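You operate a simulated robot arm through the tools that you are given. There is no shell and no other tool.

Carry out the task below with a simulated robot arm. There is one attempt and no reset: what you move stays moved.

JOB
Fill the open seam on the starboard locker lid and smooth it.
Fine: sealant from the tube, all along; then the smoothing pad; put both back. Set down upright: sealant tube, smoothing pad. A coat counts when it lies all over at full strength: go over it till it gets no stronger. What is to be rubbed or washed off counts as gone when no trace of it is left.

It is judged by the outcome, as a careful person would: the job done as asked, and still so three seconds after it is handed in. It fails if anything else is knocked over, pushed out of place, dropped, spilled or broken. A push-on lid holds only when it is set on centred and level and pressed home; a screw cap is set on level and turned clockwise until tight.

ROBOT AND FRAMES
A 6-joint arm with a fingered hand, fixed in place. Base frame: the origin is on the floor under the middle of its stand, x ahead of it, y to its left, z up; the work surface is at about z = 0.442. Units: m, rad, N and s.
With the tool pointing down near the work surface it reaches from about 0.28 to 0.78 m from the base axis. Its first joint turns from -2.007 to 2.007 rad. Payload 4 kg.
Tool frame: the origin (TCP) lies between the finger pads and is the grasp point; the fingertips stand 0.026 m ahead of it; z points along the fingers, y is the line along which they close. The gripper opens to 0.164 m; its body begins 0.073 m behind the TCP. The gripper is a hand of 5 fingers: y runs from the thumb to the fingers, the wrist lies at [0, 0, -0.239] in the tool frame, and closing takes about 1.5 s.
Orientation is that of the tool frame in the base frame, as a unit quaternion [x, y, z, w]. With the fingers straight down and closing along the base's y, the tool's x points along the base's -x, its y along +y and its z along -z.

CONTROLS
- The arm moves only by the tool apply_moves. Its argument "deltas" is one flat list of numbers, 6 for each row, row after row: the turn, a rotation vector about the tool's x, y, z in rad, then the shift along the tool's x, y, z in m. In form: [ax, ay, az, dx, dy, dz, ax, ay, az, dx, dy, dz, ...]. A call has 1 to 20 rows; each row is the pose to reach, as a shift and turn from the pose commanded when the call began, along the tool's axes at that moment. "jaw" is the gripper command, from -1 (shut) to 1 (fully open), values between in proportion, set as the call begins (left out, the last holds). Rows are played at 5 a second. More than 0.05 m and 0.15 rad between two rows, or a gripper value outside its range, and nothing of the call is played. A pose out of reach is approached as far as the arm can. The call stops where the force on the tool passes 40 N (or 10 N more than at its start, if that is more) or the arm is blocked; 0.2 s more then pass. Each finger travels about 0.045 m/s and halts on what it meets, pressing with about 29 N; the grip force reading is that of the motor and also rises with nothing between the fingers. The clock runs only during rows and for 0.2 s after the last one: add rows that repeat a pose to give the fingers time. The reply holds the time, the measured pose of the TCP, the force on the tool along the base axes, the opening and the grip force, in the units named above and with some noise, with the torque about the TCP (base axes, N m) and any sound that the robot's microphone picked up, and new pictures: "views" is both (left out), scene, wrist or none.
- Cameras (640 x 400 px; columns grow to the right, rows downward): "scene" is fixed at [0.3997, -0.6504, 1.049]; the picture's right is [0.96, -0.29, 0.00], its down [-0.12, -0.39, -0.91] and it looks along [0.26, 0.87, -0.41] (base axes); focal length 360 px, centre (320, 200). "wrist" rides on the gripper at [0.05, -0.07, -0.093] in the tool frame; the picture's right is [0.81, 0.59, 0.00], its down [-0.43, 0.60, -0.68] and it looks along [-0.40, 0.55, 0.74] (tool axes); focal length 270 px, centre (320, 200). There is no depth. A picture from a camera that has moved, and an enlarged one, comes with that camera's place and axes in the base frame and with its lens.
- slide_trunk(by): slides the trunk up (or, below 0, down) by that many m; the arm rides with it, the base frame stays. It gives what a move gives, with no picture.
- set_fingers(finger1, finger2, finger3, finger4, thumb_bend): sets how far each is bent, from 0 (flat) to 1 (curled in); at 0.3 the hand is open as for a grip, at 0.7 the pads meet at the TCP. One left out holds its place. A second passes; each finger stops where it meets its share of the squeeze, and holds until it gets a number again. A gripper value or a shape takes the hand back. It gives what a move gives, with no picture; readings hold the bend of each and the force on the fingers (four entries, about 0 where the hand has none), thumb and palm.
- grasp_type(shape): the hand has 5 fingers and takes this shape, open, in about a second: jaw (thumb against the fingers, like two jaws); tri (thumb and two fingers); tip (a fingertip pinch); poke (one finger out to press); point (the index stretched); flat (the hand flat); cup (the hand cupped); fist (a fist). The gripper value then closes the fingers along that shape, each until it touches; the sizes above hold for jaw. It gives what a move gives, with no picture.
- close_up(camera, box): a new picture of the part [left, top, right, bottom] of that camera's present view, enlarged. The clock stands still meanwhile.
- sign_off(): hands the job in; it is judged then, once.

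Places have to be worked out from the pictures, the camera data and where the tool is seen. Open the gripper and draw the arm clear of the work before you hand the job in, unless the task says otherwise.

The tools are called after "Call:" by a JSON object that holds its "op" and its "data". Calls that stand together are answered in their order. apply_moves: Moves the arm, as the interface text tells. Its arguments: {"type":"object","properties":{"deltas":{"type":"array"},"jaw":{"type":"number"},"views":{"type":"string","enum":["both","scene","wrist","none"]}},"required":["deltas"]} The other tools are called the same way: slide_trunk (by) moves the trunk up or down; grasp_type (shape) gives the hand a shape; set_fingers (finger1, finger2, finger3, finger4, thumb_bend) moves the fingers one by one; close_up (camera, box) takes an enlarged picture of a part of a camera's view; sign_off () hands the job in.

At the start:

```text
time_s: 0.0
tcp_pos: [0.5337, 0.2706, 0.8105]
orientation: [0.0, 1.0, 0.0, 0.001]
ft_force: [-0.4, 0.0, 0.2]
torque: [-0.01, 0.01, 0.02]
gripper_width: 0.1638
grip_force: 0.0
shape: jaw
bend: [0.3, 0.3, 0.3, 0.3, 0.3]
finger forces: [0.1, 0.1, 0.0, 0.0, 0.1, 0.0]
trunk travel left (down, up): [-0.475, 0.515]
```

scene: 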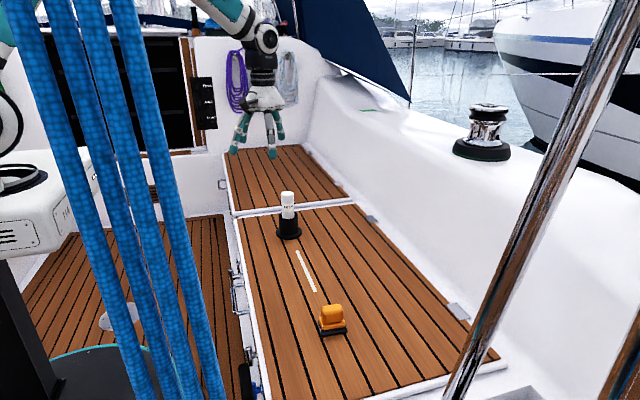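
wrist: 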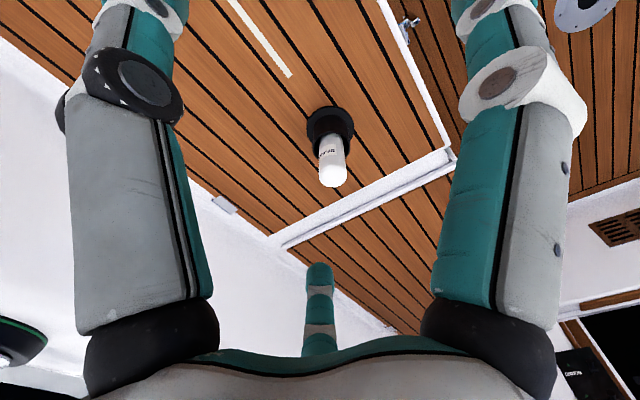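

I'll first look closely at the tube, the seam and the pad to work out where they are.

Call:
{"op": "close_up", "data": {"camera": "scene", "box": [240, 170, 380, 260]}}

Call:
{"op": "close_up", "data": {"camera": "scene", "box": [270, 240, 400, 350]}}

Call:
{"op": "close_up", "data": {"camera": "wrist", "box": [200, 0, 460, 220]}}

```text
4.44 times, centred on (310, 215) of scene
camera zoom: at [0.3997, -0.6504, 1.049], right [0.96, -0.29, 0.0], down [-0.12, -0.39, -0.91], along [0.26, 0.87, -0.41], focal length 1599 px, centre (364, 133)
```

zoom: 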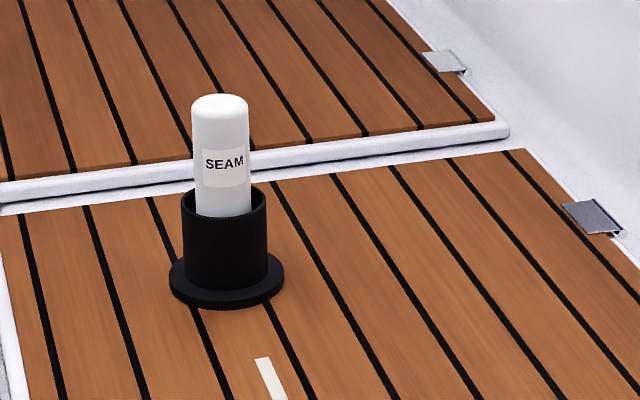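

```text
3.64 times, centred on (335, 295) of scene
camera zoom: at [0.3997, -0.6504, 1.049], right [0.96, -0.29, 0.0], down [-0.12, -0.39, -0.91], along [0.26, 0.87, -0.41], focal length 1308 px, centre (266, -146)
```

zoom: 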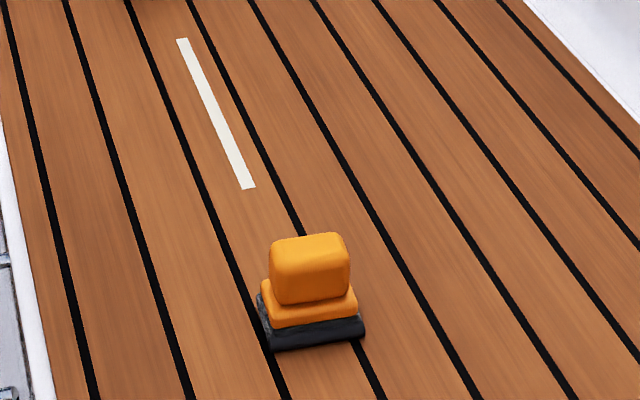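

```text
1.82 times, centred on (330, 110) of wrist
camera zoom: at [0.4823, 0.2017, 0.9036], right [-0.81, 0.59, 0.0], down [0.43, 0.6, 0.68], along [0.4, 0.55, -0.74], focal length 491 px, centre (302, 364)
```

zoom: 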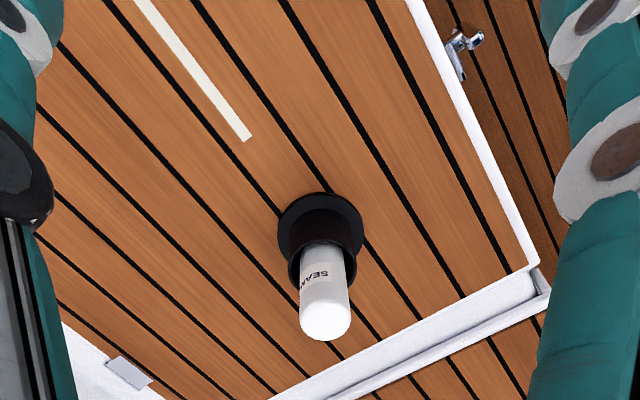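

The tube stands in a black holder at about (0.608, 0.404), its top at z≈0.594 and the holder's rim at z≈0.515. The seam runs along y at x≈0.609, from y≈0.083 to 0.291, and the pad is near (0.608, -0.05). I'll move the open hand above the tube.

Call:
{"op": "apply_moves", "data": {"deltas": [0, 0, 0, -0.0123, 0.0222, 0.0183, 0, 0, 0, -0.0247, 0.0443, 0.0367, 0, 0, 0, -0.037, 0.0665, 0.055, 0, 0, 0, -0.0493, 0.0887, 0.0733, 0, 0, 0, -0.0617, 0.1108, 0.0917, 0, 0, 0, -0.074, 0.133, 0.11, 0, 0, 0, -0.074, 0.133, 0.11], "jaw": 1, "views": "both"}}

```text
time_s: 1.6
tcp_pos: [0.6071, 0.4053, 0.6983]
orientation: [0.0, 1.0, 0.001, -0.001]
ft_force: [0.0, -0.2, 0.5]
torque: [-0.03, 0.03, -0.02]
gripper_width: 0.1637
grip_force: 0.0
shape: jaw
bend: [0.3, 0.3, 0.3, 0.3, 0.3]
finger forces: [0.0, 0.1, 0.1, 0.1, 0.0, 0.0]
trunk travel left (down, up): [-0.475, 0.515]
camera wrist: at [0.5568, 0.3355, 0.792], right [-0.81, 0.59, 0.0], down [0.43, 0.6, 0.68], along [0.4, 0.55, -0.74], focal length 270 px, centre (320, 200)
```

scene: 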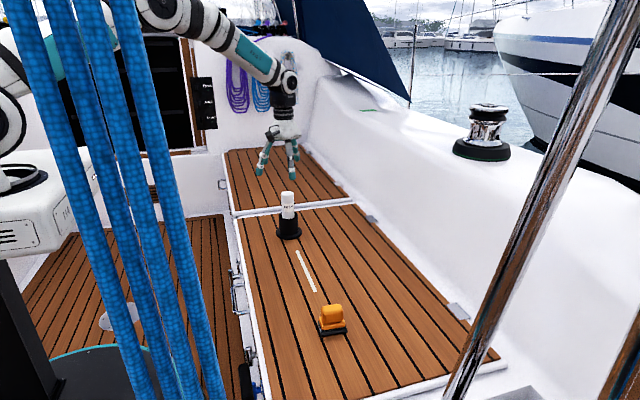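
wrist: 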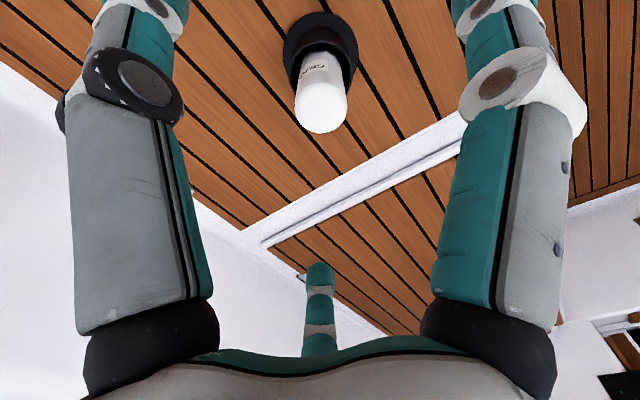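

The hand is above the tube. I'll zoom in on the tube in both views to refine its centre.

Call:
{"op": "close_up", "data": {"camera": "wrist", "box": [250, 0, 390, 150]}}

Call:
{"op": "close_up", "data": {"camera": "scene", "box": [240, 110, 340, 250]}}

```text
2.67 times, centred on (320, 75) of wrist
camera zoom: at [0.5568, 0.3355, 0.792], right [-0.81, 0.59, 0.0], down [0.43, 0.6, 0.68], along [0.4, 0.55, -0.74], focal length 721 px, centre (320, 533)
```

zoom: 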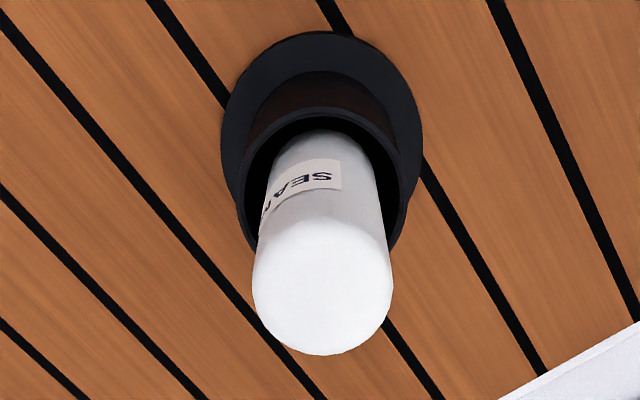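

```text
2.86 times, centred on (290, 180) of scene
camera zoom: at [0.3997, -0.6504, 1.049], right [0.96, -0.29, 0.0], down [-0.12, -0.39, -0.91], along [0.26, 0.87, -0.41], focal length 1028 px, centre (406, 257)
```

zoom: 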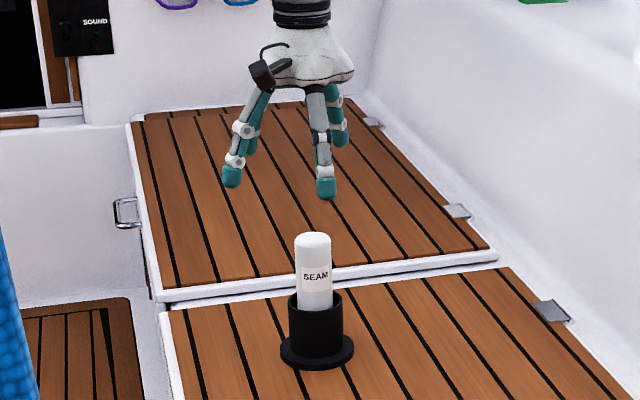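

The tube is centred below the hand within a few millimetres. I want a clearer look at how the fingers are arranged before lowering.

Call:
{"op": "close_up", "data": {"camera": "scene", "box": [250, 110, 320, 210]}}

Call:
{"op": "close_up", "data": {"camera": "wrist", "box": [60, 0, 600, 400]}}

```text
4.00 times, centred on (285, 160) of scene
camera zoom: at [0.3997, -0.6504, 1.049], right [0.96, -0.29, 0.0], down [-0.12, -0.39, -0.91], along [0.26, 0.87, -0.41], focal length 1439 px, centre (460, 360)
```

zoom: 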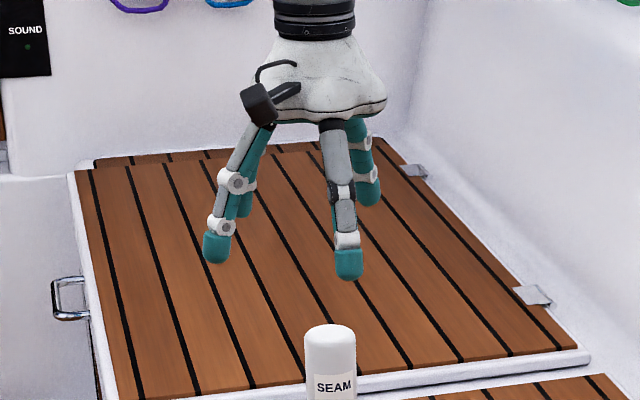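

```text
1.00 times, centred on (330, 200) of wrist (not enlarged: the box is as wide or as high as the picture)
camera zoom: at [0.5568, 0.3355, 0.792], right [-0.81, 0.59, 0.0], down [0.43, 0.6, 0.68], along [0.4, 0.55, -0.74], focal length 270 px, centre (310, 200)
```

zoom: 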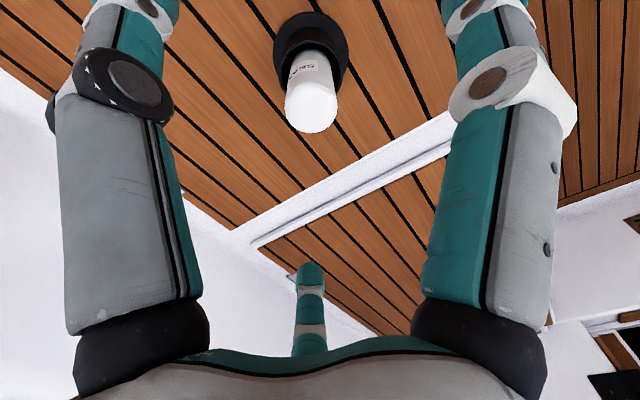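

The fingers stand well clear of the tube, which I put at about (0.609, 0.406). I'll lower straight down to TCP z≈0.562, keeping the fingertips above the holder rim.

Call:
{"op": "apply_moves", "data": {"deltas": [0, 0, 0, -0.002, 0.001, 0.025, 0, 0, 0, -0.002, 0.001, 0.05, 0, 0, 0, -0.002, 0.001, 0.075, 0, 0, 0, -0.002, 0.001, 0.1, 0, 0, 0, -0.002, 0.001, 0.12, 0, 0, 0, -0.002, 0.001, 0.136, 0, 0, 0, -0.002, 0.001, 0.136], "views": "both"}}

```text
time_s: 3.2
tcp_pos: [0.6086, 0.4038, 0.5621]
orientation: [0.0, 1.0, 0.0, 0.0]
ft_force: [-0.9, 0.7, 0.0]
torque: [0.04, -0.01, 0.03]
gripper_width: 0.1637
grip_force: 0.0
shape: jaw
bend: [0.3, 0.3, 0.3, 0.3, 0.3]
finger forces: [0.0, 0.0, 0.0, 0.1, 0.0, 0.1]
trunk travel left (down, up): [-0.475, 0.515]
camera wrist: at [0.5583, 0.3351, 0.6562], right [-0.81, 0.59, 0.0], down [0.43, 0.6, 0.68], along [0.4, 0.55, -0.74], focal length 270 px, centre (320, 200)
```

scene: 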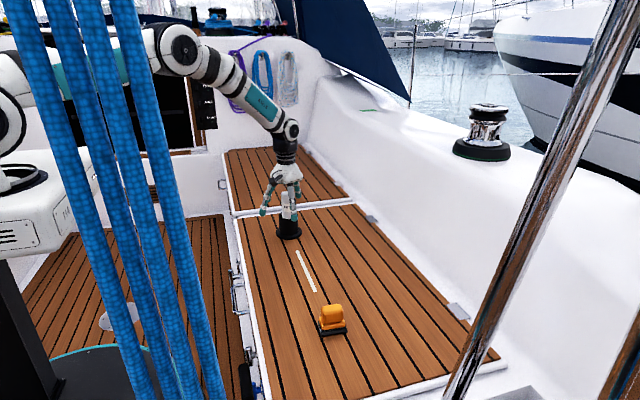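
wrist: 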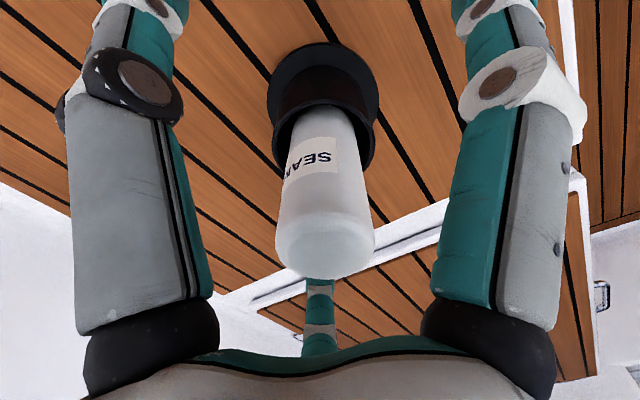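

Call:
{"op": "close_up", "data": {"camera": "scene", "box": [250, 140, 330, 250]}}

```text
3.64 times, centred on (290, 195) of scene
camera zoom: at [0.3997, -0.6504, 1.049], right [0.96, -0.29, 0.0], down [-0.12, -0.39, -0.91], along [0.26, 0.87, -0.41], focal length 1308 px, centre (429, 218)
```

zoom: 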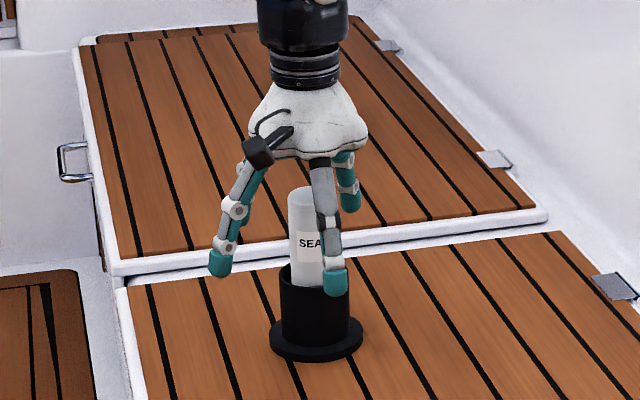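

The TCP lines up with the tube and the thumb tip is in the right plane. I'll close the hand part way to about 0.065 m and check how the fingers come in.

Call:
{"op": "apply_moves", "data": {"deltas": [0, 0, 0, 0, 0, 0, 0, 0, 0, 0, 0, 0, 0, 0, 0, 0, 0, 0, 0, 0, 0, 0, 0, 0, 0, 0, 0, 0, 0, 0, 0, 0, 0, 0, 0, 0], "jaw": -0.2, "views": "both"}}

Call:
{"op": "close_up", "data": {"camera": "scene", "box": [250, 140, 330, 250]}}

```text
time_s: 4.6
tcp_pos: [0.6087, 0.4045, 0.5642]
orientation: [0.001, 1.0, 0.0, 0.0]
ft_force: [-0.6, 0.1, -0.2]
torque: [0.01, 0.04, 0.01]
gripper_width: 0.0661
grip_force: 0.1
shape: jaw
bend: [0.42, 0.42, 0.42, 0.42, 0.7]
finger forces: [0.0, 0.0, 0.0, 0.1, 0.0, 0.0]
trunk travel left (down, up): [-0.475, 0.515]
camera wrist: at [0.5582, 0.3351, 0.6565], right [-0.81, 0.59, 0.0], down [0.43, 0.6, 0.68], along [0.4, 0.55, -0.74], focal length 270 px, centre (320, 200)
```

scene: 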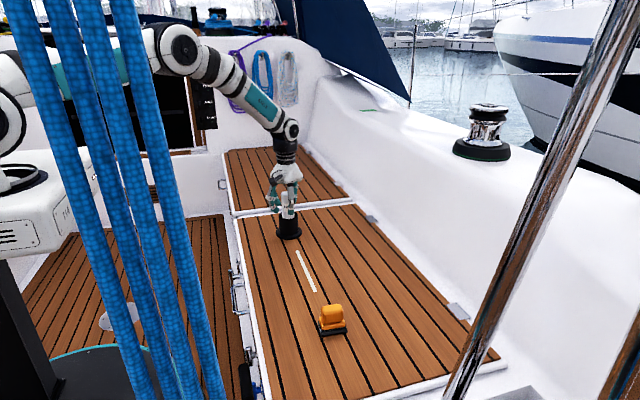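
wrist: 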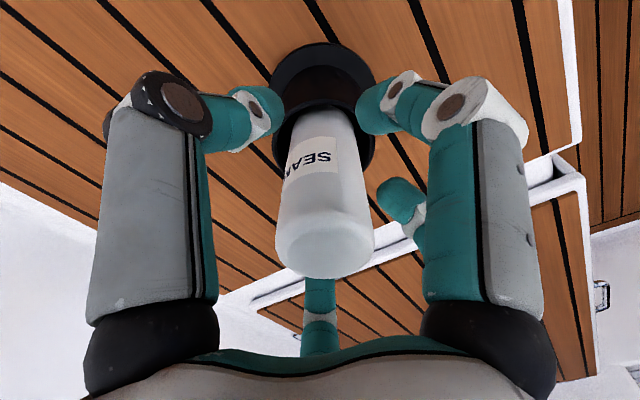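

```text
3.64 times, centred on (290, 195) of scene
camera zoom: at [0.3997, -0.6504, 1.049], right [0.96, -0.29, 0.0], down [-0.12, -0.39, -0.91], along [0.26, 0.87, -0.41], focal length 1308 px, centre (429, 218)
```

zoom: 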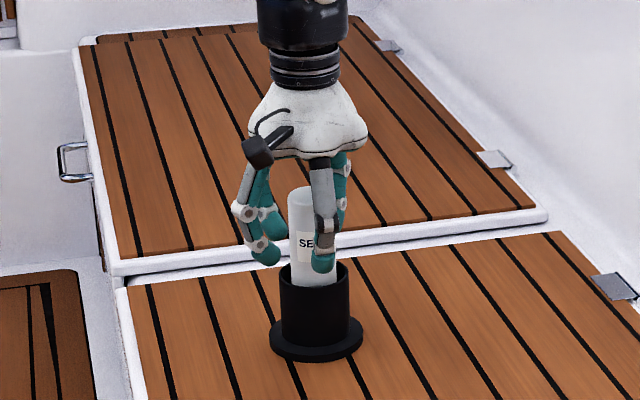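

The fingers are coming in evenly around the tube without touching the holder. I'll close fully onto the tube.

Call:
{"op": "apply_moves", "data": {"deltas": [0, 0, 0, 0, 0, 0, 0, 0, 0, 0, 0, 0, 0, 0, 0, 0, 0, 0, 0, 0, 0, 0, 0, 0, 0, 0, 0, 0, 0, 0, 0, 0, 0, 0, 0, 0, 0, 0, 0, 0, 0, 0], "jaw": -1, "views": "both"}}

Call:
{"op": "close_up", "data": {"camera": "scene", "box": [250, 140, 330, 250]}}

```text
time_s: 6.2
tcp_pos: [0.6087, 0.4054, 0.5629]
orientation: [0.0, 1.0, 0.0, 0.001]
ft_force: [0.0, 0.9, -0.1]
torque: [0.0, 0.01, 0.02]
gripper_width: 0.0361
grip_force: 28.5
shape: jaw
bend: [0.53, 0.53, 0.53, 0.53, 0.7]
finger forces: [25.5, 25.7, 25.8, 25.5, 26.1, 0.0]
trunk travel left (down, up): [-0.475, 0.515]
camera wrist: at [0.5582, 0.3351, 0.6564], right [-0.81, 0.59, 0.0], down [0.43, 0.6, 0.68], along [0.4, 0.55, -0.74], focal length 270 px, centre (320, 200)
```

scene: 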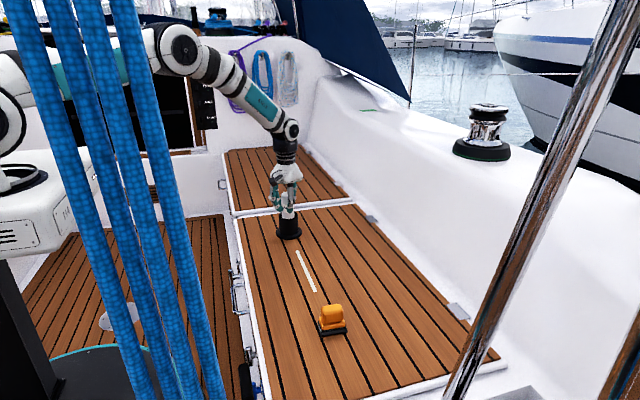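
wrist: 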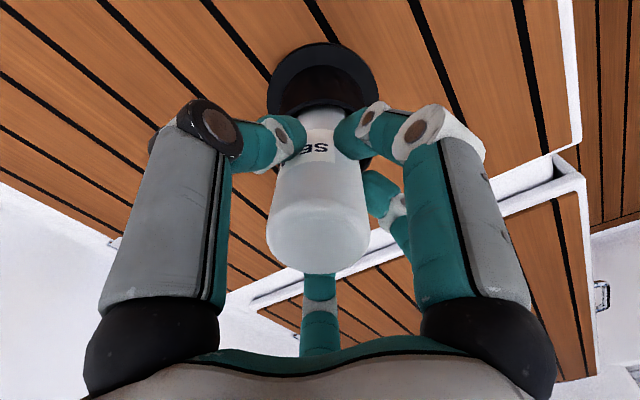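

```text
3.64 times, centred on (290, 195) of scene
camera zoom: at [0.3997, -0.6504, 1.049], right [0.96, -0.29, 0.0], down [-0.12, -0.39, -0.91], along [0.26, 0.87, -0.41], focal length 1308 px, centre (429, 218)
```

zoom: 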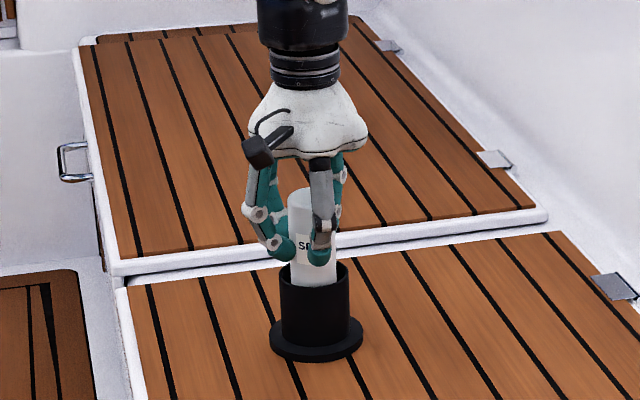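

The tube is firmly gripped (width 0.036, all fingers at about 25 N). I'll lift it straight up out of the holder.

Call:
{"op": "apply_moves", "data": {"deltas": [0, 0, 0, 0, 0, -0.01, 0, 0, 0, 0, 0, -0.03, 0, 0, 0, 0, 0, -0.05, 0, 0, 0, 0, 0, -0.07, 0, 0, 0, 0, 0, -0.09, 0, 0, 0, 0, 0, -0.11, 0, 0, 0, 0, 0, -0.125, 0, 0, 0, 0, 0, -0.13, 0, 0, 0, 0, 0, -0.13], "views": "both"}}

Call:
{"op": "close_up", "data": {"camera": "scene", "box": [250, 110, 330, 250]}}

```text
time_s: 8.2
tcp_pos: [0.6091, 0.405, 0.6926]
orientation: [-0.001, 1.0, 0.0, 0.001]
ft_force: [-0.3, -0.7, -1.4]
torque: [-0.02, 0.03, -0.03]
gripper_width: 0.0358
grip_force: 29.2
shape: jaw
bend: [0.53, 0.53, 0.53, 0.53, 0.7]
finger forces: [25.5, 25.7, 25.8, 25.7, 26.1, 0.0]
trunk travel left (down, up): [-0.475, 0.515]
camera wrist: at [0.5579, 0.3355, 0.7862], right [-0.81, 0.59, 0.0], down [0.43, 0.6, 0.68], along [0.4, 0.55, -0.74], focal length 270 px, centre (320, 200)
```

scene: 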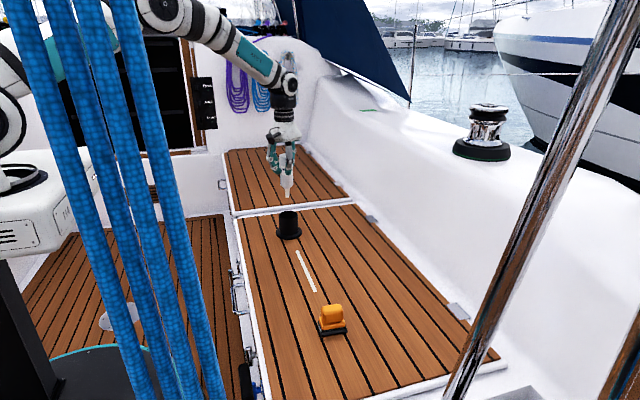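
wrist: 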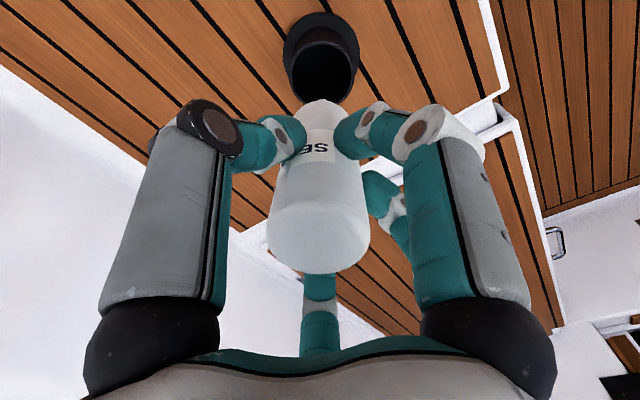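

```text
2.86 times, centred on (290, 180) of scene
camera zoom: at [0.3997, -0.6504, 1.049], right [0.96, -0.29, 0.0], down [-0.12, -0.39, -0.91], along [0.26, 0.87, -0.41], focal length 1028 px, centre (406, 257)
```

zoom: 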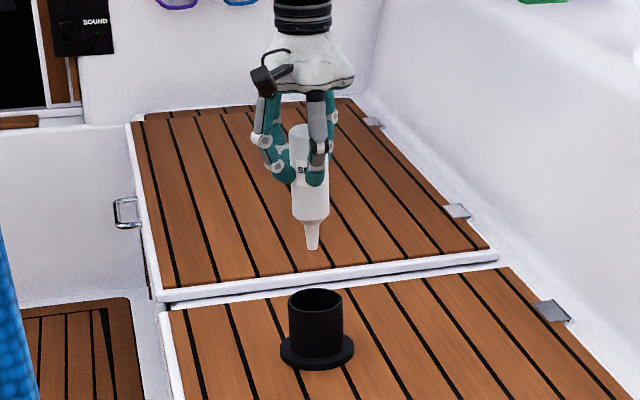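

The tube has a nozzle pointing down, with its tip about 0.115 m below the TCP. I'll carry it over to the far end of the seam (y≈0.29) and hover above it to check alignment.

Call:
{"op": "apply_moves", "data": {"deltas": [0, 0, 0, 0, -0.02, 0, 0, 0, 0, 0, -0.045, 0, 0, 0, 0, 0, -0.07, 0, 0, 0, 0, 0, -0.095, 0.01, 0, 0, 0, 0, -0.115, 0.03, 0, 0, 0, 0, -0.12, 0.055, 0, 0, 0, 0, -0.12, 0.08, 0, 0, 0, 0, -0.12, 0.095, 0, 0, 0, 0, -0.12, 0.1, 0, 0, 0, 0, -0.12, 0.1], "views": "both"}}

Call:
{"op": "close_up", "data": {"camera": "scene", "box": [260, 190, 350, 310]}}

Call:
{"op": "close_up", "data": {"camera": "wrist", "box": [220, 0, 420, 140]}}

```text
time_s: 10.4
tcp_pos: [0.61, 0.2859, 0.5932]
orientation: [0.0, 1.0, -0.001, 0.0]
ft_force: [-0.2, 0.4, -1.0]
torque: [0.0, 0.01, 0.05]
gripper_width: 0.0358
grip_force: 28.9
shape: jaw
bend: [0.53, 0.53, 0.53, 0.53, 0.7]
finger forces: [25.5, 25.7, 25.9, 25.6, 26.2, 0.0]
trunk travel left (down, up): [-0.475, 0.515]
camera wrist: at [0.5583, 0.2154, 0.6875], right [-0.81, 0.59, 0.0], down [0.43, 0.6, 0.68], along [0.4, 0.55, -0.74], focal length 270 px, centre (320, 200)
```

scene: 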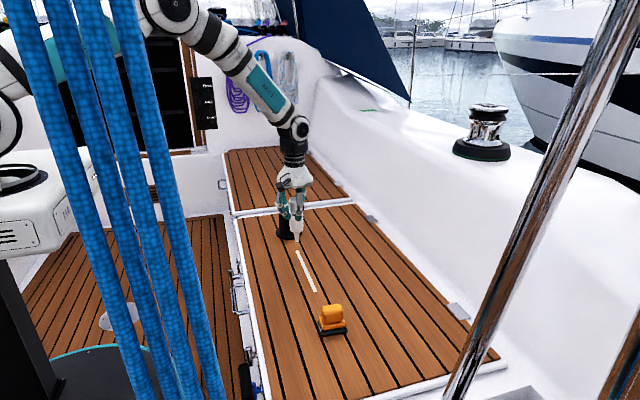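
wrist: 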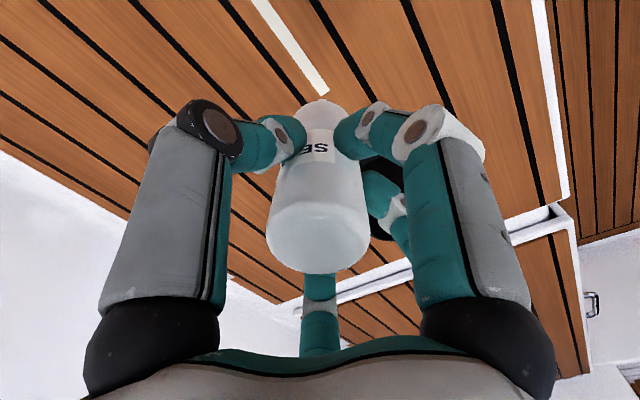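

```text
3.33 times, centred on (305, 250) of scene
camera zoom: at [0.3997, -0.6504, 1.049], right [0.96, -0.29, 0.0], down [-0.12, -0.39, -0.91], along [0.26, 0.87, -0.41], focal length 1199 px, centre (370, 33)
```

zoom: 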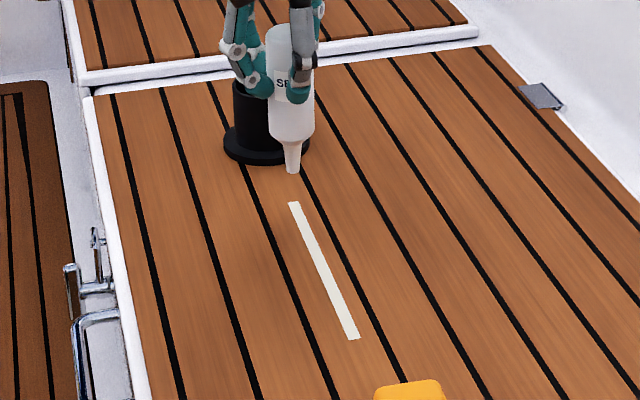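

```text
2.86 times, centred on (320, 70) of wrist
camera zoom: at [0.5583, 0.2154, 0.6875], right [-0.81, 0.59, 0.0], down [0.43, 0.6, 0.68], along [0.4, 0.55, -0.74], focal length 772 px, centre (320, 571)
```

zoom: 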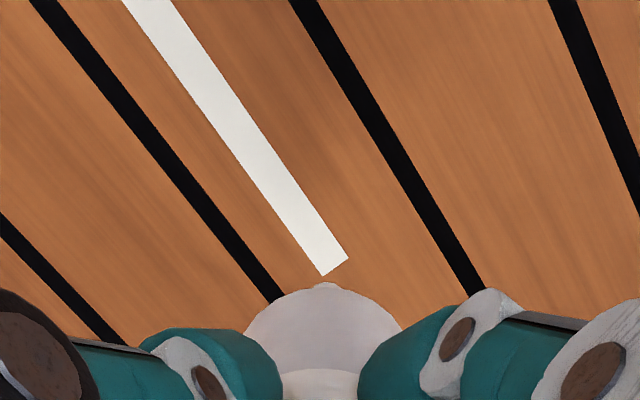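

The nozzle tip is at about (0.6085, 0.285, 0.479), right above the seam line at x≈0.6085, which ends at y≈0.291. I'll lower to just above the surface.

Call:
{"op": "apply_moves", "data": {"deltas": [0, 0, 0, 0, 0.001, 0.01, 0, 0, 0, 0, 0.001, 0.02, 0, 0, 0, 0, 0.001, 0.028, 0, 0, 0, 0, 0.001, 0.032, 0, 0, 0, 0, 0.001, 0.032], "views": "both"}}

Call:
{"op": "close_up", "data": {"camera": "scene", "box": [275, 225, 325, 265]}}

```text
time_s: 11.6
tcp_pos: [0.6069, 0.2861, 0.5624]
orientation: [0.0, 1.0, 0.001, 0.0]
ft_force: [-0.1, -0.4, -1.5]
torque: [-0.01, -0.02, 0.02]
gripper_width: 0.0359
grip_force: 28.8
shape: jaw
bend: [0.53, 0.53, 0.53, 0.53, 0.7]
finger forces: [25.6, 25.7, 25.8, 25.7, 26.2, 0.1]
trunk travel left (down, up): [-0.475, 0.515]
camera wrist: at [0.5578, 0.2168, 0.6558], right [-0.81, 0.59, 0.0], down [0.43, 0.6, 0.68], along [0.4, 0.55, -0.74], focal length 270 px, centre (320, 200)
```

scene: 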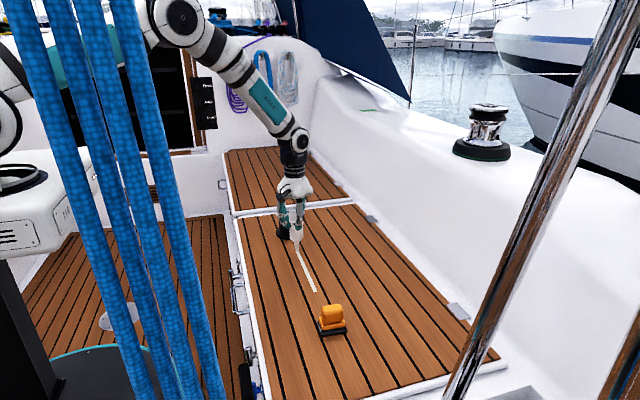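
wrist: 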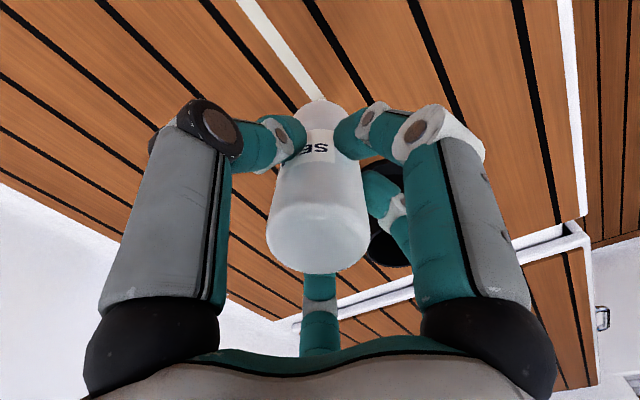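

```text
10.00 times, centred on (300, 245) of scene
camera zoom: at [0.3997, -0.6504, 1.049], right [0.96, -0.29, 0.0], down [-0.12, -0.39, -0.91], along [0.26, 0.87, -0.41], focal length 3597 px, centre (520, -250)
```

zoom: 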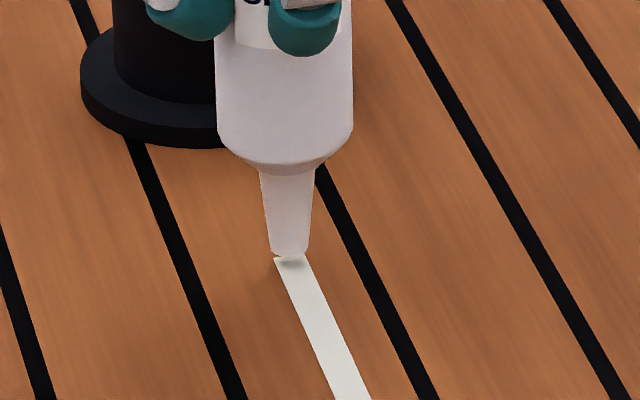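

The tip is about 5 mm above the surface over the seam's far end. I'll lower in millimetre steps to touch it.

Call:
{"op": "apply_moves", "data": {"deltas": [0, 0, 0, 0, 0.001, 0.002, 0, 0, 0, 0, 0.001, 0.004, 0, 0, 0, 0, 0.001, 0.005, 0, 0, 0, 0, 0.001, 0.005], "views": "none"}}

Call:
{"op": "close_up", "data": {"camera": "scene", "box": [275, 225, 325, 265]}}

```text
time_s: 12.6
tcp_pos: [0.6085, 0.2875, 0.5581]
orientation: [0.0, 1.0, 0.0, 0.0]
ft_force: [0.1, -0.7, -0.5]
torque: [-0.01, 0.01, -0.01]
gripper_width: 0.036
grip_force: 28.6
shape: jaw
bend: [0.53, 0.53, 0.53, 0.53, 0.7]
finger forces: [25.4, 25.6, 25.9, 25.7, 26.1, 0.0]
trunk travel left (down, up): [-0.475, 0.515]
```

```text
10.00 times, centred on (300, 245) of scene
camera zoom: at [0.3997, -0.6504, 1.049], right [0.96, -0.29, 0.0], down [-0.12, -0.39, -0.91], along [0.26, 0.87, -0.41], focal length 3597 px, centre (520, -250)
```

zoom: 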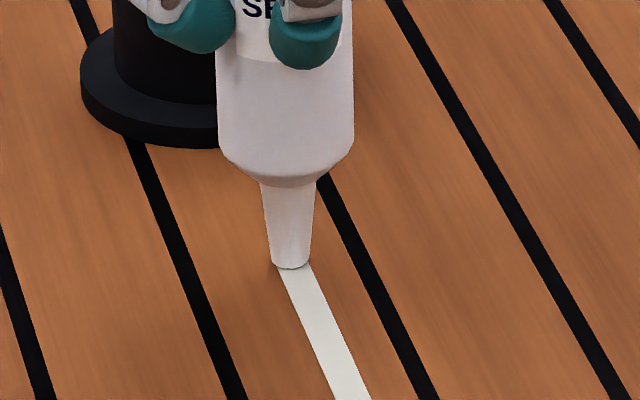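

There is no firm contact yet (the z force has barely changed). I'll go down another 2 mm.

Call:
{"op": "apply_moves", "data": {"deltas": [0, 0, 0, 0, 0, 0.001, 0, 0, 0, 0, 0, 0.002, 0, 0, 0, 0, 0, 0.002], "views": "none"}}

Call:
{"op": "close_up", "data": {"camera": "scene", "box": [275, 225, 325, 265]}}

```text
time_s: 13.4
tcp_pos: [0.6092, 0.2878, 0.5569]
orientation: [0.0, 1.0, 0.0, 0.0]
ft_force: [0.2, 0.1, 4.8]
torque: [-0.03, 0.04, 0.01]
gripper_width: 0.036
grip_force: 29.2
shape: jaw
bend: [0.53, 0.53, 0.53, 0.53, 0.7]
finger forces: [26.0, 26.1, 26.1, 25.8, 26.6, 0.0]
trunk travel left (down, up): [-0.475, 0.515]
```

```text
10.00 times, centred on (300, 245) of scene
camera zoom: at [0.3997, -0.6504, 1.049], right [0.96, -0.29, 0.0], down [-0.12, -0.39, -0.91], along [0.26, 0.87, -0.41], focal length 3597 px, centre (520, -250)
```

zoom: 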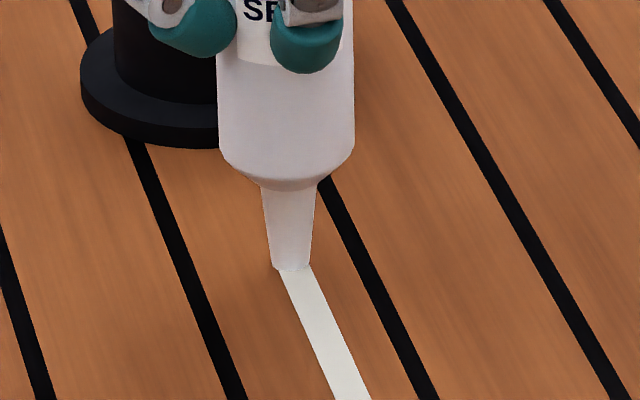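

Contact is confirmed at 4.8 N (TCP z≈0.556). I'll draw the nozzle along the first 5 cm of the seam and look at the result.

Call:
{"op": "apply_moves", "data": {"deltas": [0, 0, 0, 0, -0.005, 0, 0, 0, 0, 0, -0.01, 0, 0, 0, 0, 0, -0.015, 0, 0, 0, 0, 0, -0.02, 0, 0, 0, 0, 0, -0.025, 0, 0, 0, 0, 0, -0.03, 0, 0, 0, 0, 0, -0.035, 0, 0, 0, 0, 0, -0.04, 0, 0, 0, 0, 0, -0.045, 0, 0, 0, 0, 0, -0.05, 0], "views": "both"}}

Call:
{"op": "close_up", "data": {"camera": "scene", "box": [270, 225, 340, 305]}}

```text
time_s: 15.6
tcp_pos: [0.6084, 0.2369, 0.5562]
orientation: [0.0, 1.0, 0.0, 0.0]
ft_force: [0.6, 1.9, 4.8]
torque: [0.17, -0.04, 0.01]
gripper_width: 0.036
grip_force: 28.8
shape: jaw
bend: [0.53, 0.8, 0.53, 0.53, 0.7]
finger forces: [26.1, 27.5, 27.9, 26.4, 26.9, 0.1]
trunk travel left (down, up): [-0.475, 0.515]
camera wrist: at [0.5582, 0.1678, 0.6494], right [-0.81, 0.59, 0.0], down [0.43, 0.6, 0.68], along [0.4, 0.55, -0.74], focal length 270 px, centre (320, 200)
```

scene: 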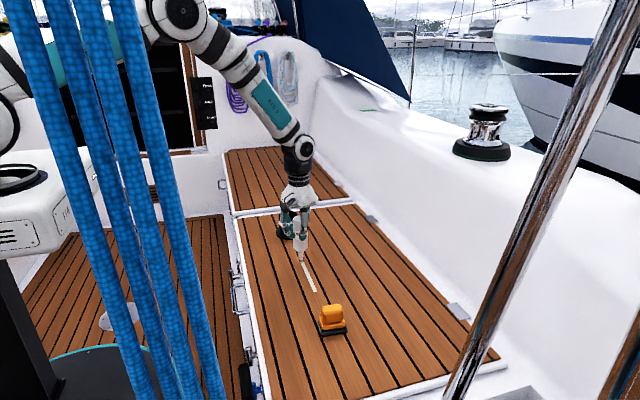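
wrist: 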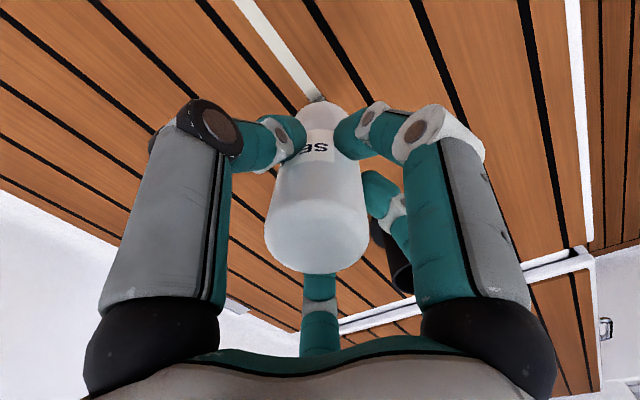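

```text
5.00 times, centred on (305, 265) of scene
camera zoom: at [0.3997, -0.6504, 1.049], right [0.96, -0.29, 0.0], down [-0.12, -0.39, -0.91], along [0.26, 0.87, -0.41], focal length 1798 px, centre (395, -125)
```

zoom: 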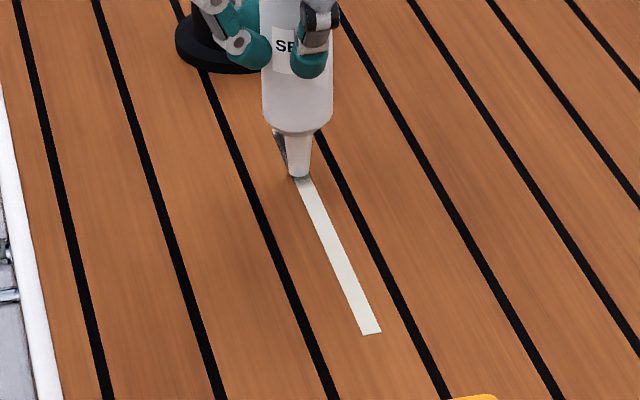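

The seam turns dark grey where the nozzle has passed, so sealant is going on. One finger has curled a bit further but the grip holds, so I'll continue along the seam.

Call:
{"op": "apply_moves", "data": {"deltas": [0, 0, 0, 0, -0.005, 0, 0, 0, 0, 0, -0.01, 0, 0, 0, 0, 0, -0.015, 0, 0, 0, 0, 0, -0.02, 0, 0, 0, 0, 0, -0.025, 0, 0, 0, 0, 0, -0.03, 0, 0, 0, 0, 0, -0.035, 0, 0, 0, 0, 0, -0.04, 0, 0, 0, 0, 0, -0.045, 0, 0, 0, 0, 0, -0.05, 0, 0, 0, 0, 0, -0.055, 0, 0, 0, 0, 0, -0.06, 0, 0, 0, 0, 0, -0.065, 0, 0, 0, 0, 0, -0.07, 0, 0, 0, 0, 0, -0.075, 0], "views": "both"}}

Call:
{"op": "close_up", "data": {"camera": "scene", "box": [270, 225, 340, 305]}}

Call:
{"op": "close_up", "data": {"camera": "wrist", "box": [220, 0, 420, 140]}}

```text
time_s: 18.8
tcp_pos: [0.6067, 0.1608, 0.5557]
orientation: [0.0, 1.0, 0.0, 0.0]
ft_force: [-0.2, 4.3, 11.3]
torque: [0.57, 0.01, -0.02]
gripper_width: 0.0362
grip_force: 29.8
shape: jaw
bend: [0.53, 0.81, 0.81, 0.53, 0.7]
finger forces: [27.4, 31.8, 32.8, 28.4, 28.0, 0.0]
trunk travel left (down, up): [-0.475, 0.515]
camera wrist: at [0.5569, 0.0924, 0.6486], right [-0.81, 0.59, 0.0], down [0.43, 0.6, 0.68], along [0.4, 0.55, -0.74], focal length 270 px, centre (320, 200)
```

scene: 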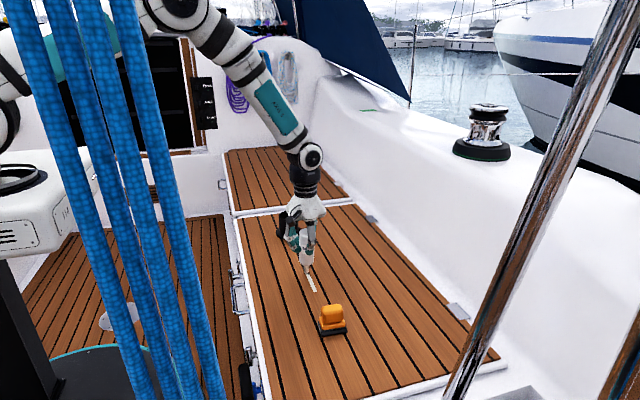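
wrist: 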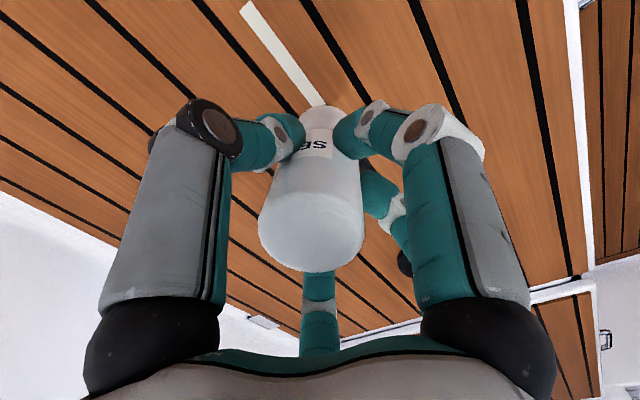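

```text
5.00 times, centred on (305, 265) of scene
camera zoom: at [0.3997, -0.6504, 1.049], right [0.96, -0.29, 0.0], down [-0.12, -0.39, -0.91], along [0.26, 0.87, -0.41], focal length 1798 px, centre (395, -125)
```

zoom: 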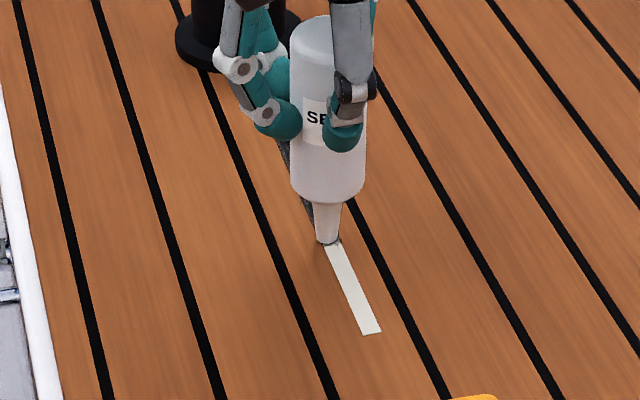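

```text
2.86 times, centred on (320, 70) of wrist
camera zoom: at [0.5569, 0.0924, 0.6486], right [-0.81, 0.59, 0.0], down [0.43, 0.6, 0.68], along [0.4, 0.55, -0.74], focal length 772 px, centre (320, 571)
```

zoom: 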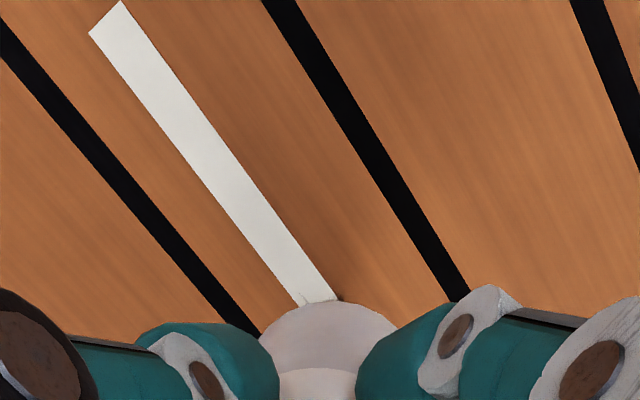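

The vertical force has risen to 11 N and the tube has tilted about 5° in the grip, with the nozzle lagging. I'll ease up by 1.5 mm to lighten the contact before going on.

Call:
{"op": "apply_moves", "data": {"deltas": [0, 0, 0, 0, 0, -0.001, 0, 0, 0, 0, 0, -0.0015, 0, 0, 0, 0, 0, -0.0015], "views": "none"}}

```text
time_s: 19.6
tcp_pos: [0.6087, 0.1604, 0.5559]
orientation: [0.0, 1.0, -0.001, -0.001]
ft_force: [0.1, -1.2, 0.6]
torque: [0.07, 0.02, 0.02]
gripper_width: 0.0363
grip_force: 29.4
shape: jaw
bend: [0.53, 0.8, 0.8, 0.53, 0.7]
finger forces: [27.3, 28.7, 29.0, 28.0, 28.1, 0.1]
trunk travel left (down, up): [-0.475, 0.515]
```

Contact is now light. I'll continue along the seam at this height and check again.

Call:
{"op": "apply_moves", "data": {"deltas": [0, 0, 0, 0, -0.005, 0, 0, 0, 0, 0, -0.01, 0, 0, 0, 0, 0, -0.015, 0, 0, 0, 0, 0, -0.02, 0, 0, 0, 0, 0, -0.025, 0, 0, 0, 0, 0, -0.03, 0, 0, 0, 0, 0, -0.035, 0, 0, 0, 0, 0, -0.04, 0], "views": "both"}}

Call:
{"op": "close_up", "data": {"camera": "scene", "box": [280, 230, 350, 310]}}

```text
time_s: 21.4
tcp_pos: [0.6085, 0.1225, 0.5566]
orientation: [0.0, 1.0, 0.0, 0.0]
ft_force: [-0.4, -0.3, -1.2]
torque: [0.0, -0.03, 0.0]
gripper_width: 0.0362
grip_force: 29.0
shape: jaw
bend: [0.53, 0.8, 0.8, 0.53, 0.7]
finger forces: [27.2, 28.3, 28.7, 28.0, 27.9, 0.0]
trunk travel left (down, up): [-0.475, 0.515]
camera wrist: at [0.5588, 0.0526, 0.6497], right [-0.81, 0.59, 0.0], down [0.43, 0.6, 0.68], along [0.4, 0.55, -0.74], focal length 270 px, centre (320, 200)
```

scene: 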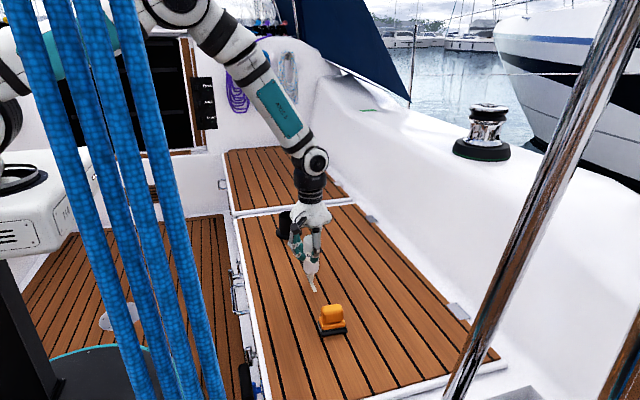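
wrist: 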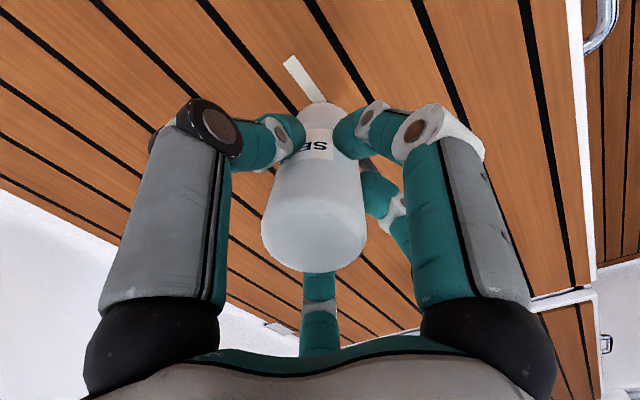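

```text
5.00 times, centred on (315, 270) of scene
camera zoom: at [0.3997, -0.6504, 1.049], right [0.96, -0.29, 0.0], down [-0.12, -0.39, -0.91], along [0.26, 0.87, -0.41], focal length 1798 px, centre (345, -150)
```

zoom: 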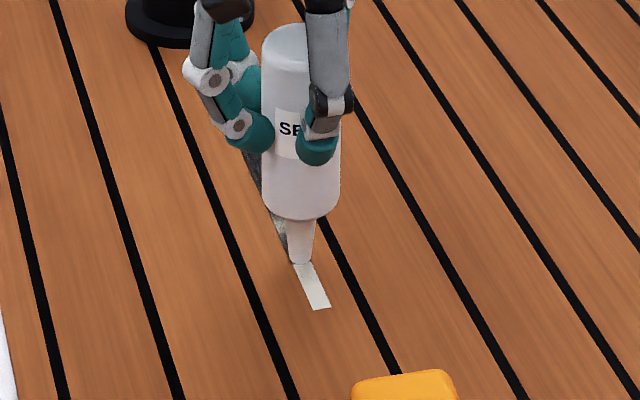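

The tip has lifted just off (no contact force) and sits at y≈0.123. I'll lower 1 mm and finish the run to the seam's near end at y≈0.087.

Call:
{"op": "apply_moves", "data": {"deltas": [0, 0, 0, 0, 0, 0.001, 0, 0, 0, 0, -0.005, 0.001, 0, 0, 0, 0, -0.01, 0.001, 0, 0, 0, 0, -0.015, 0.001, 0, 0, 0, 0, -0.02, 0.001, 0, 0, 0, 0, -0.025, 0.001, 0, 0, 0, 0, -0.03, 0.001, 0, 0, 0, 0, -0.035, 0.001, 0, 0, 0, 0, -0.035, 0.001], "views": "both"}}

Call:
{"op": "close_up", "data": {"camera": "scene", "box": [280, 230, 350, 310]}}

```text
time_s: 23.4
tcp_pos: [0.6097, 0.0862, 0.5551]
orientation: [0.0, 1.0, -0.001, 0.0]
ft_force: [0.0, 1.2, 3.7]
torque: [0.12, 0.0, 0.0]
gripper_width: 0.0358
grip_force: 28.9
shape: jaw
bend: [0.53, 0.8, 0.8, 0.53, 0.7]
finger forces: [27.3, 29.0, 29.4, 28.2, 27.9, 0.0]
trunk travel left (down, up): [-0.475, 0.515]
camera wrist: at [0.5585, 0.0174, 0.649], right [-0.81, 0.59, 0.0], down [0.43, 0.6, 0.68], along [0.4, 0.55, -0.74], focal length 270 px, centre (320, 200)
```

scene: 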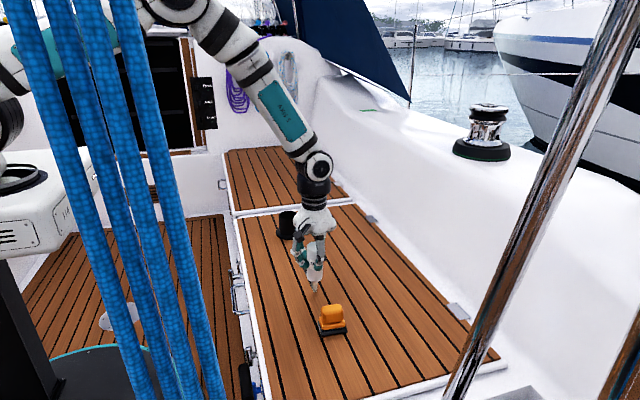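
wrist: 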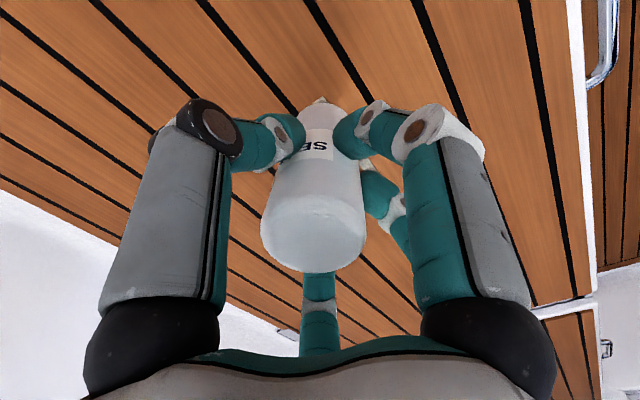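

```text
5.00 times, centred on (315, 270) of scene
camera zoom: at [0.3997, -0.6504, 1.049], right [0.96, -0.29, 0.0], down [-0.12, -0.39, -0.91], along [0.26, 0.87, -0.41], focal length 1798 px, centre (345, -150)
```

zoom: 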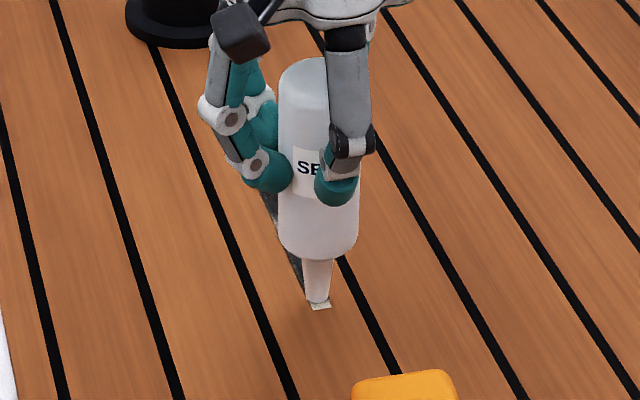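

A sliver of the near end remains uncovered. I'll push another 3 mm, then lift and move the tube aside to look at the coat.

Call:
{"op": "apply_moves", "data": {"deltas": [0, 0, 0, 0, -0.002, 0, 0, 0, 0, 0, -0.003, 0, 0, 0, 0, 0, -0.003, 0, 0, 0, 0, 0, -0.003, -0.015, 0, 0, 0, 0, -0.003, -0.035, 0, 0, 0, -0.02, -0.003, -0.05, 0, 0, 0, -0.06, -0.003, -0.055, 0, 0, 0, -0.09, -0.003, -0.055, 0, 0, 0, -0.1, -0.003, -0.055], "views": "both"}}

Call:
{"op": "close_up", "data": {"camera": "scene", "box": [280, 240, 350, 300]}}

```text
time_s: 25.4
tcp_pos: [0.7073, 0.0835, 0.6115]
orientation: [0.0, 1.0, 0.001, 0.0]
ft_force: [0.5, -0.2, -1.6]
torque: [0.0, 0.0, -0.01]
gripper_width: 0.0358
grip_force: 29.2
shape: jaw
bend: [0.53, 0.8, 0.8, 0.53, 0.7]
finger forces: [26.9, 28.1, 28.5, 27.9, 27.9, 0.1]
trunk travel left (down, up): [-0.475, 0.515]
camera wrist: at [0.6578, 0.0145, 0.7042], right [-0.81, 0.59, 0.0], down [0.43, 0.6, 0.68], along [0.4, 0.55, -0.74], focal length 270 px, centre (320, 200)
```

scene: 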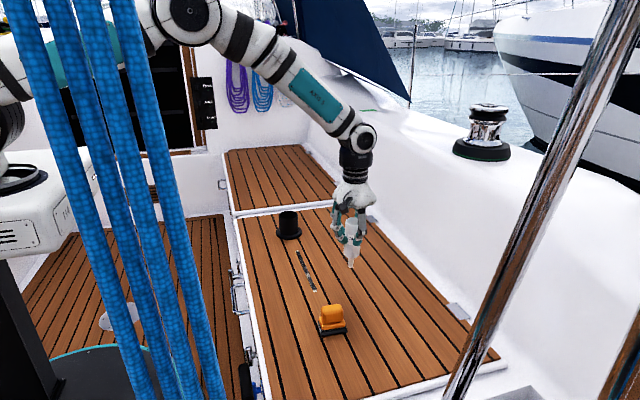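
wrist: 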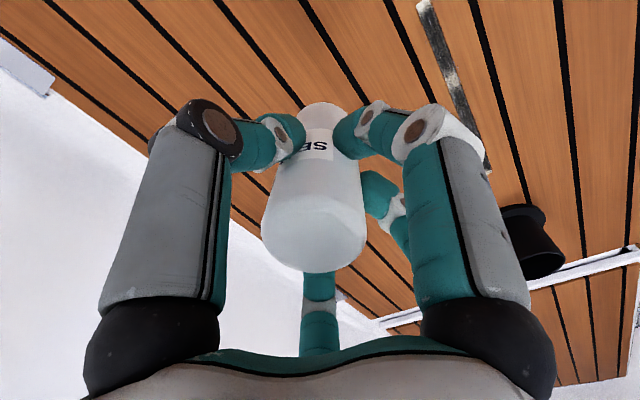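

```text
6.67 times, centred on (315, 270) of scene
camera zoom: at [0.3997, -0.6504, 1.049], right [0.96, -0.29, 0.0], down [-0.12, -0.39, -0.91], along [0.26, 0.87, -0.41], focal length 2398 px, centre (353, -267)
```

zoom: 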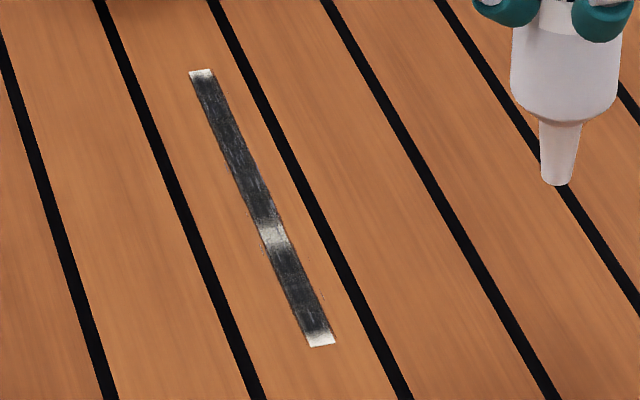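

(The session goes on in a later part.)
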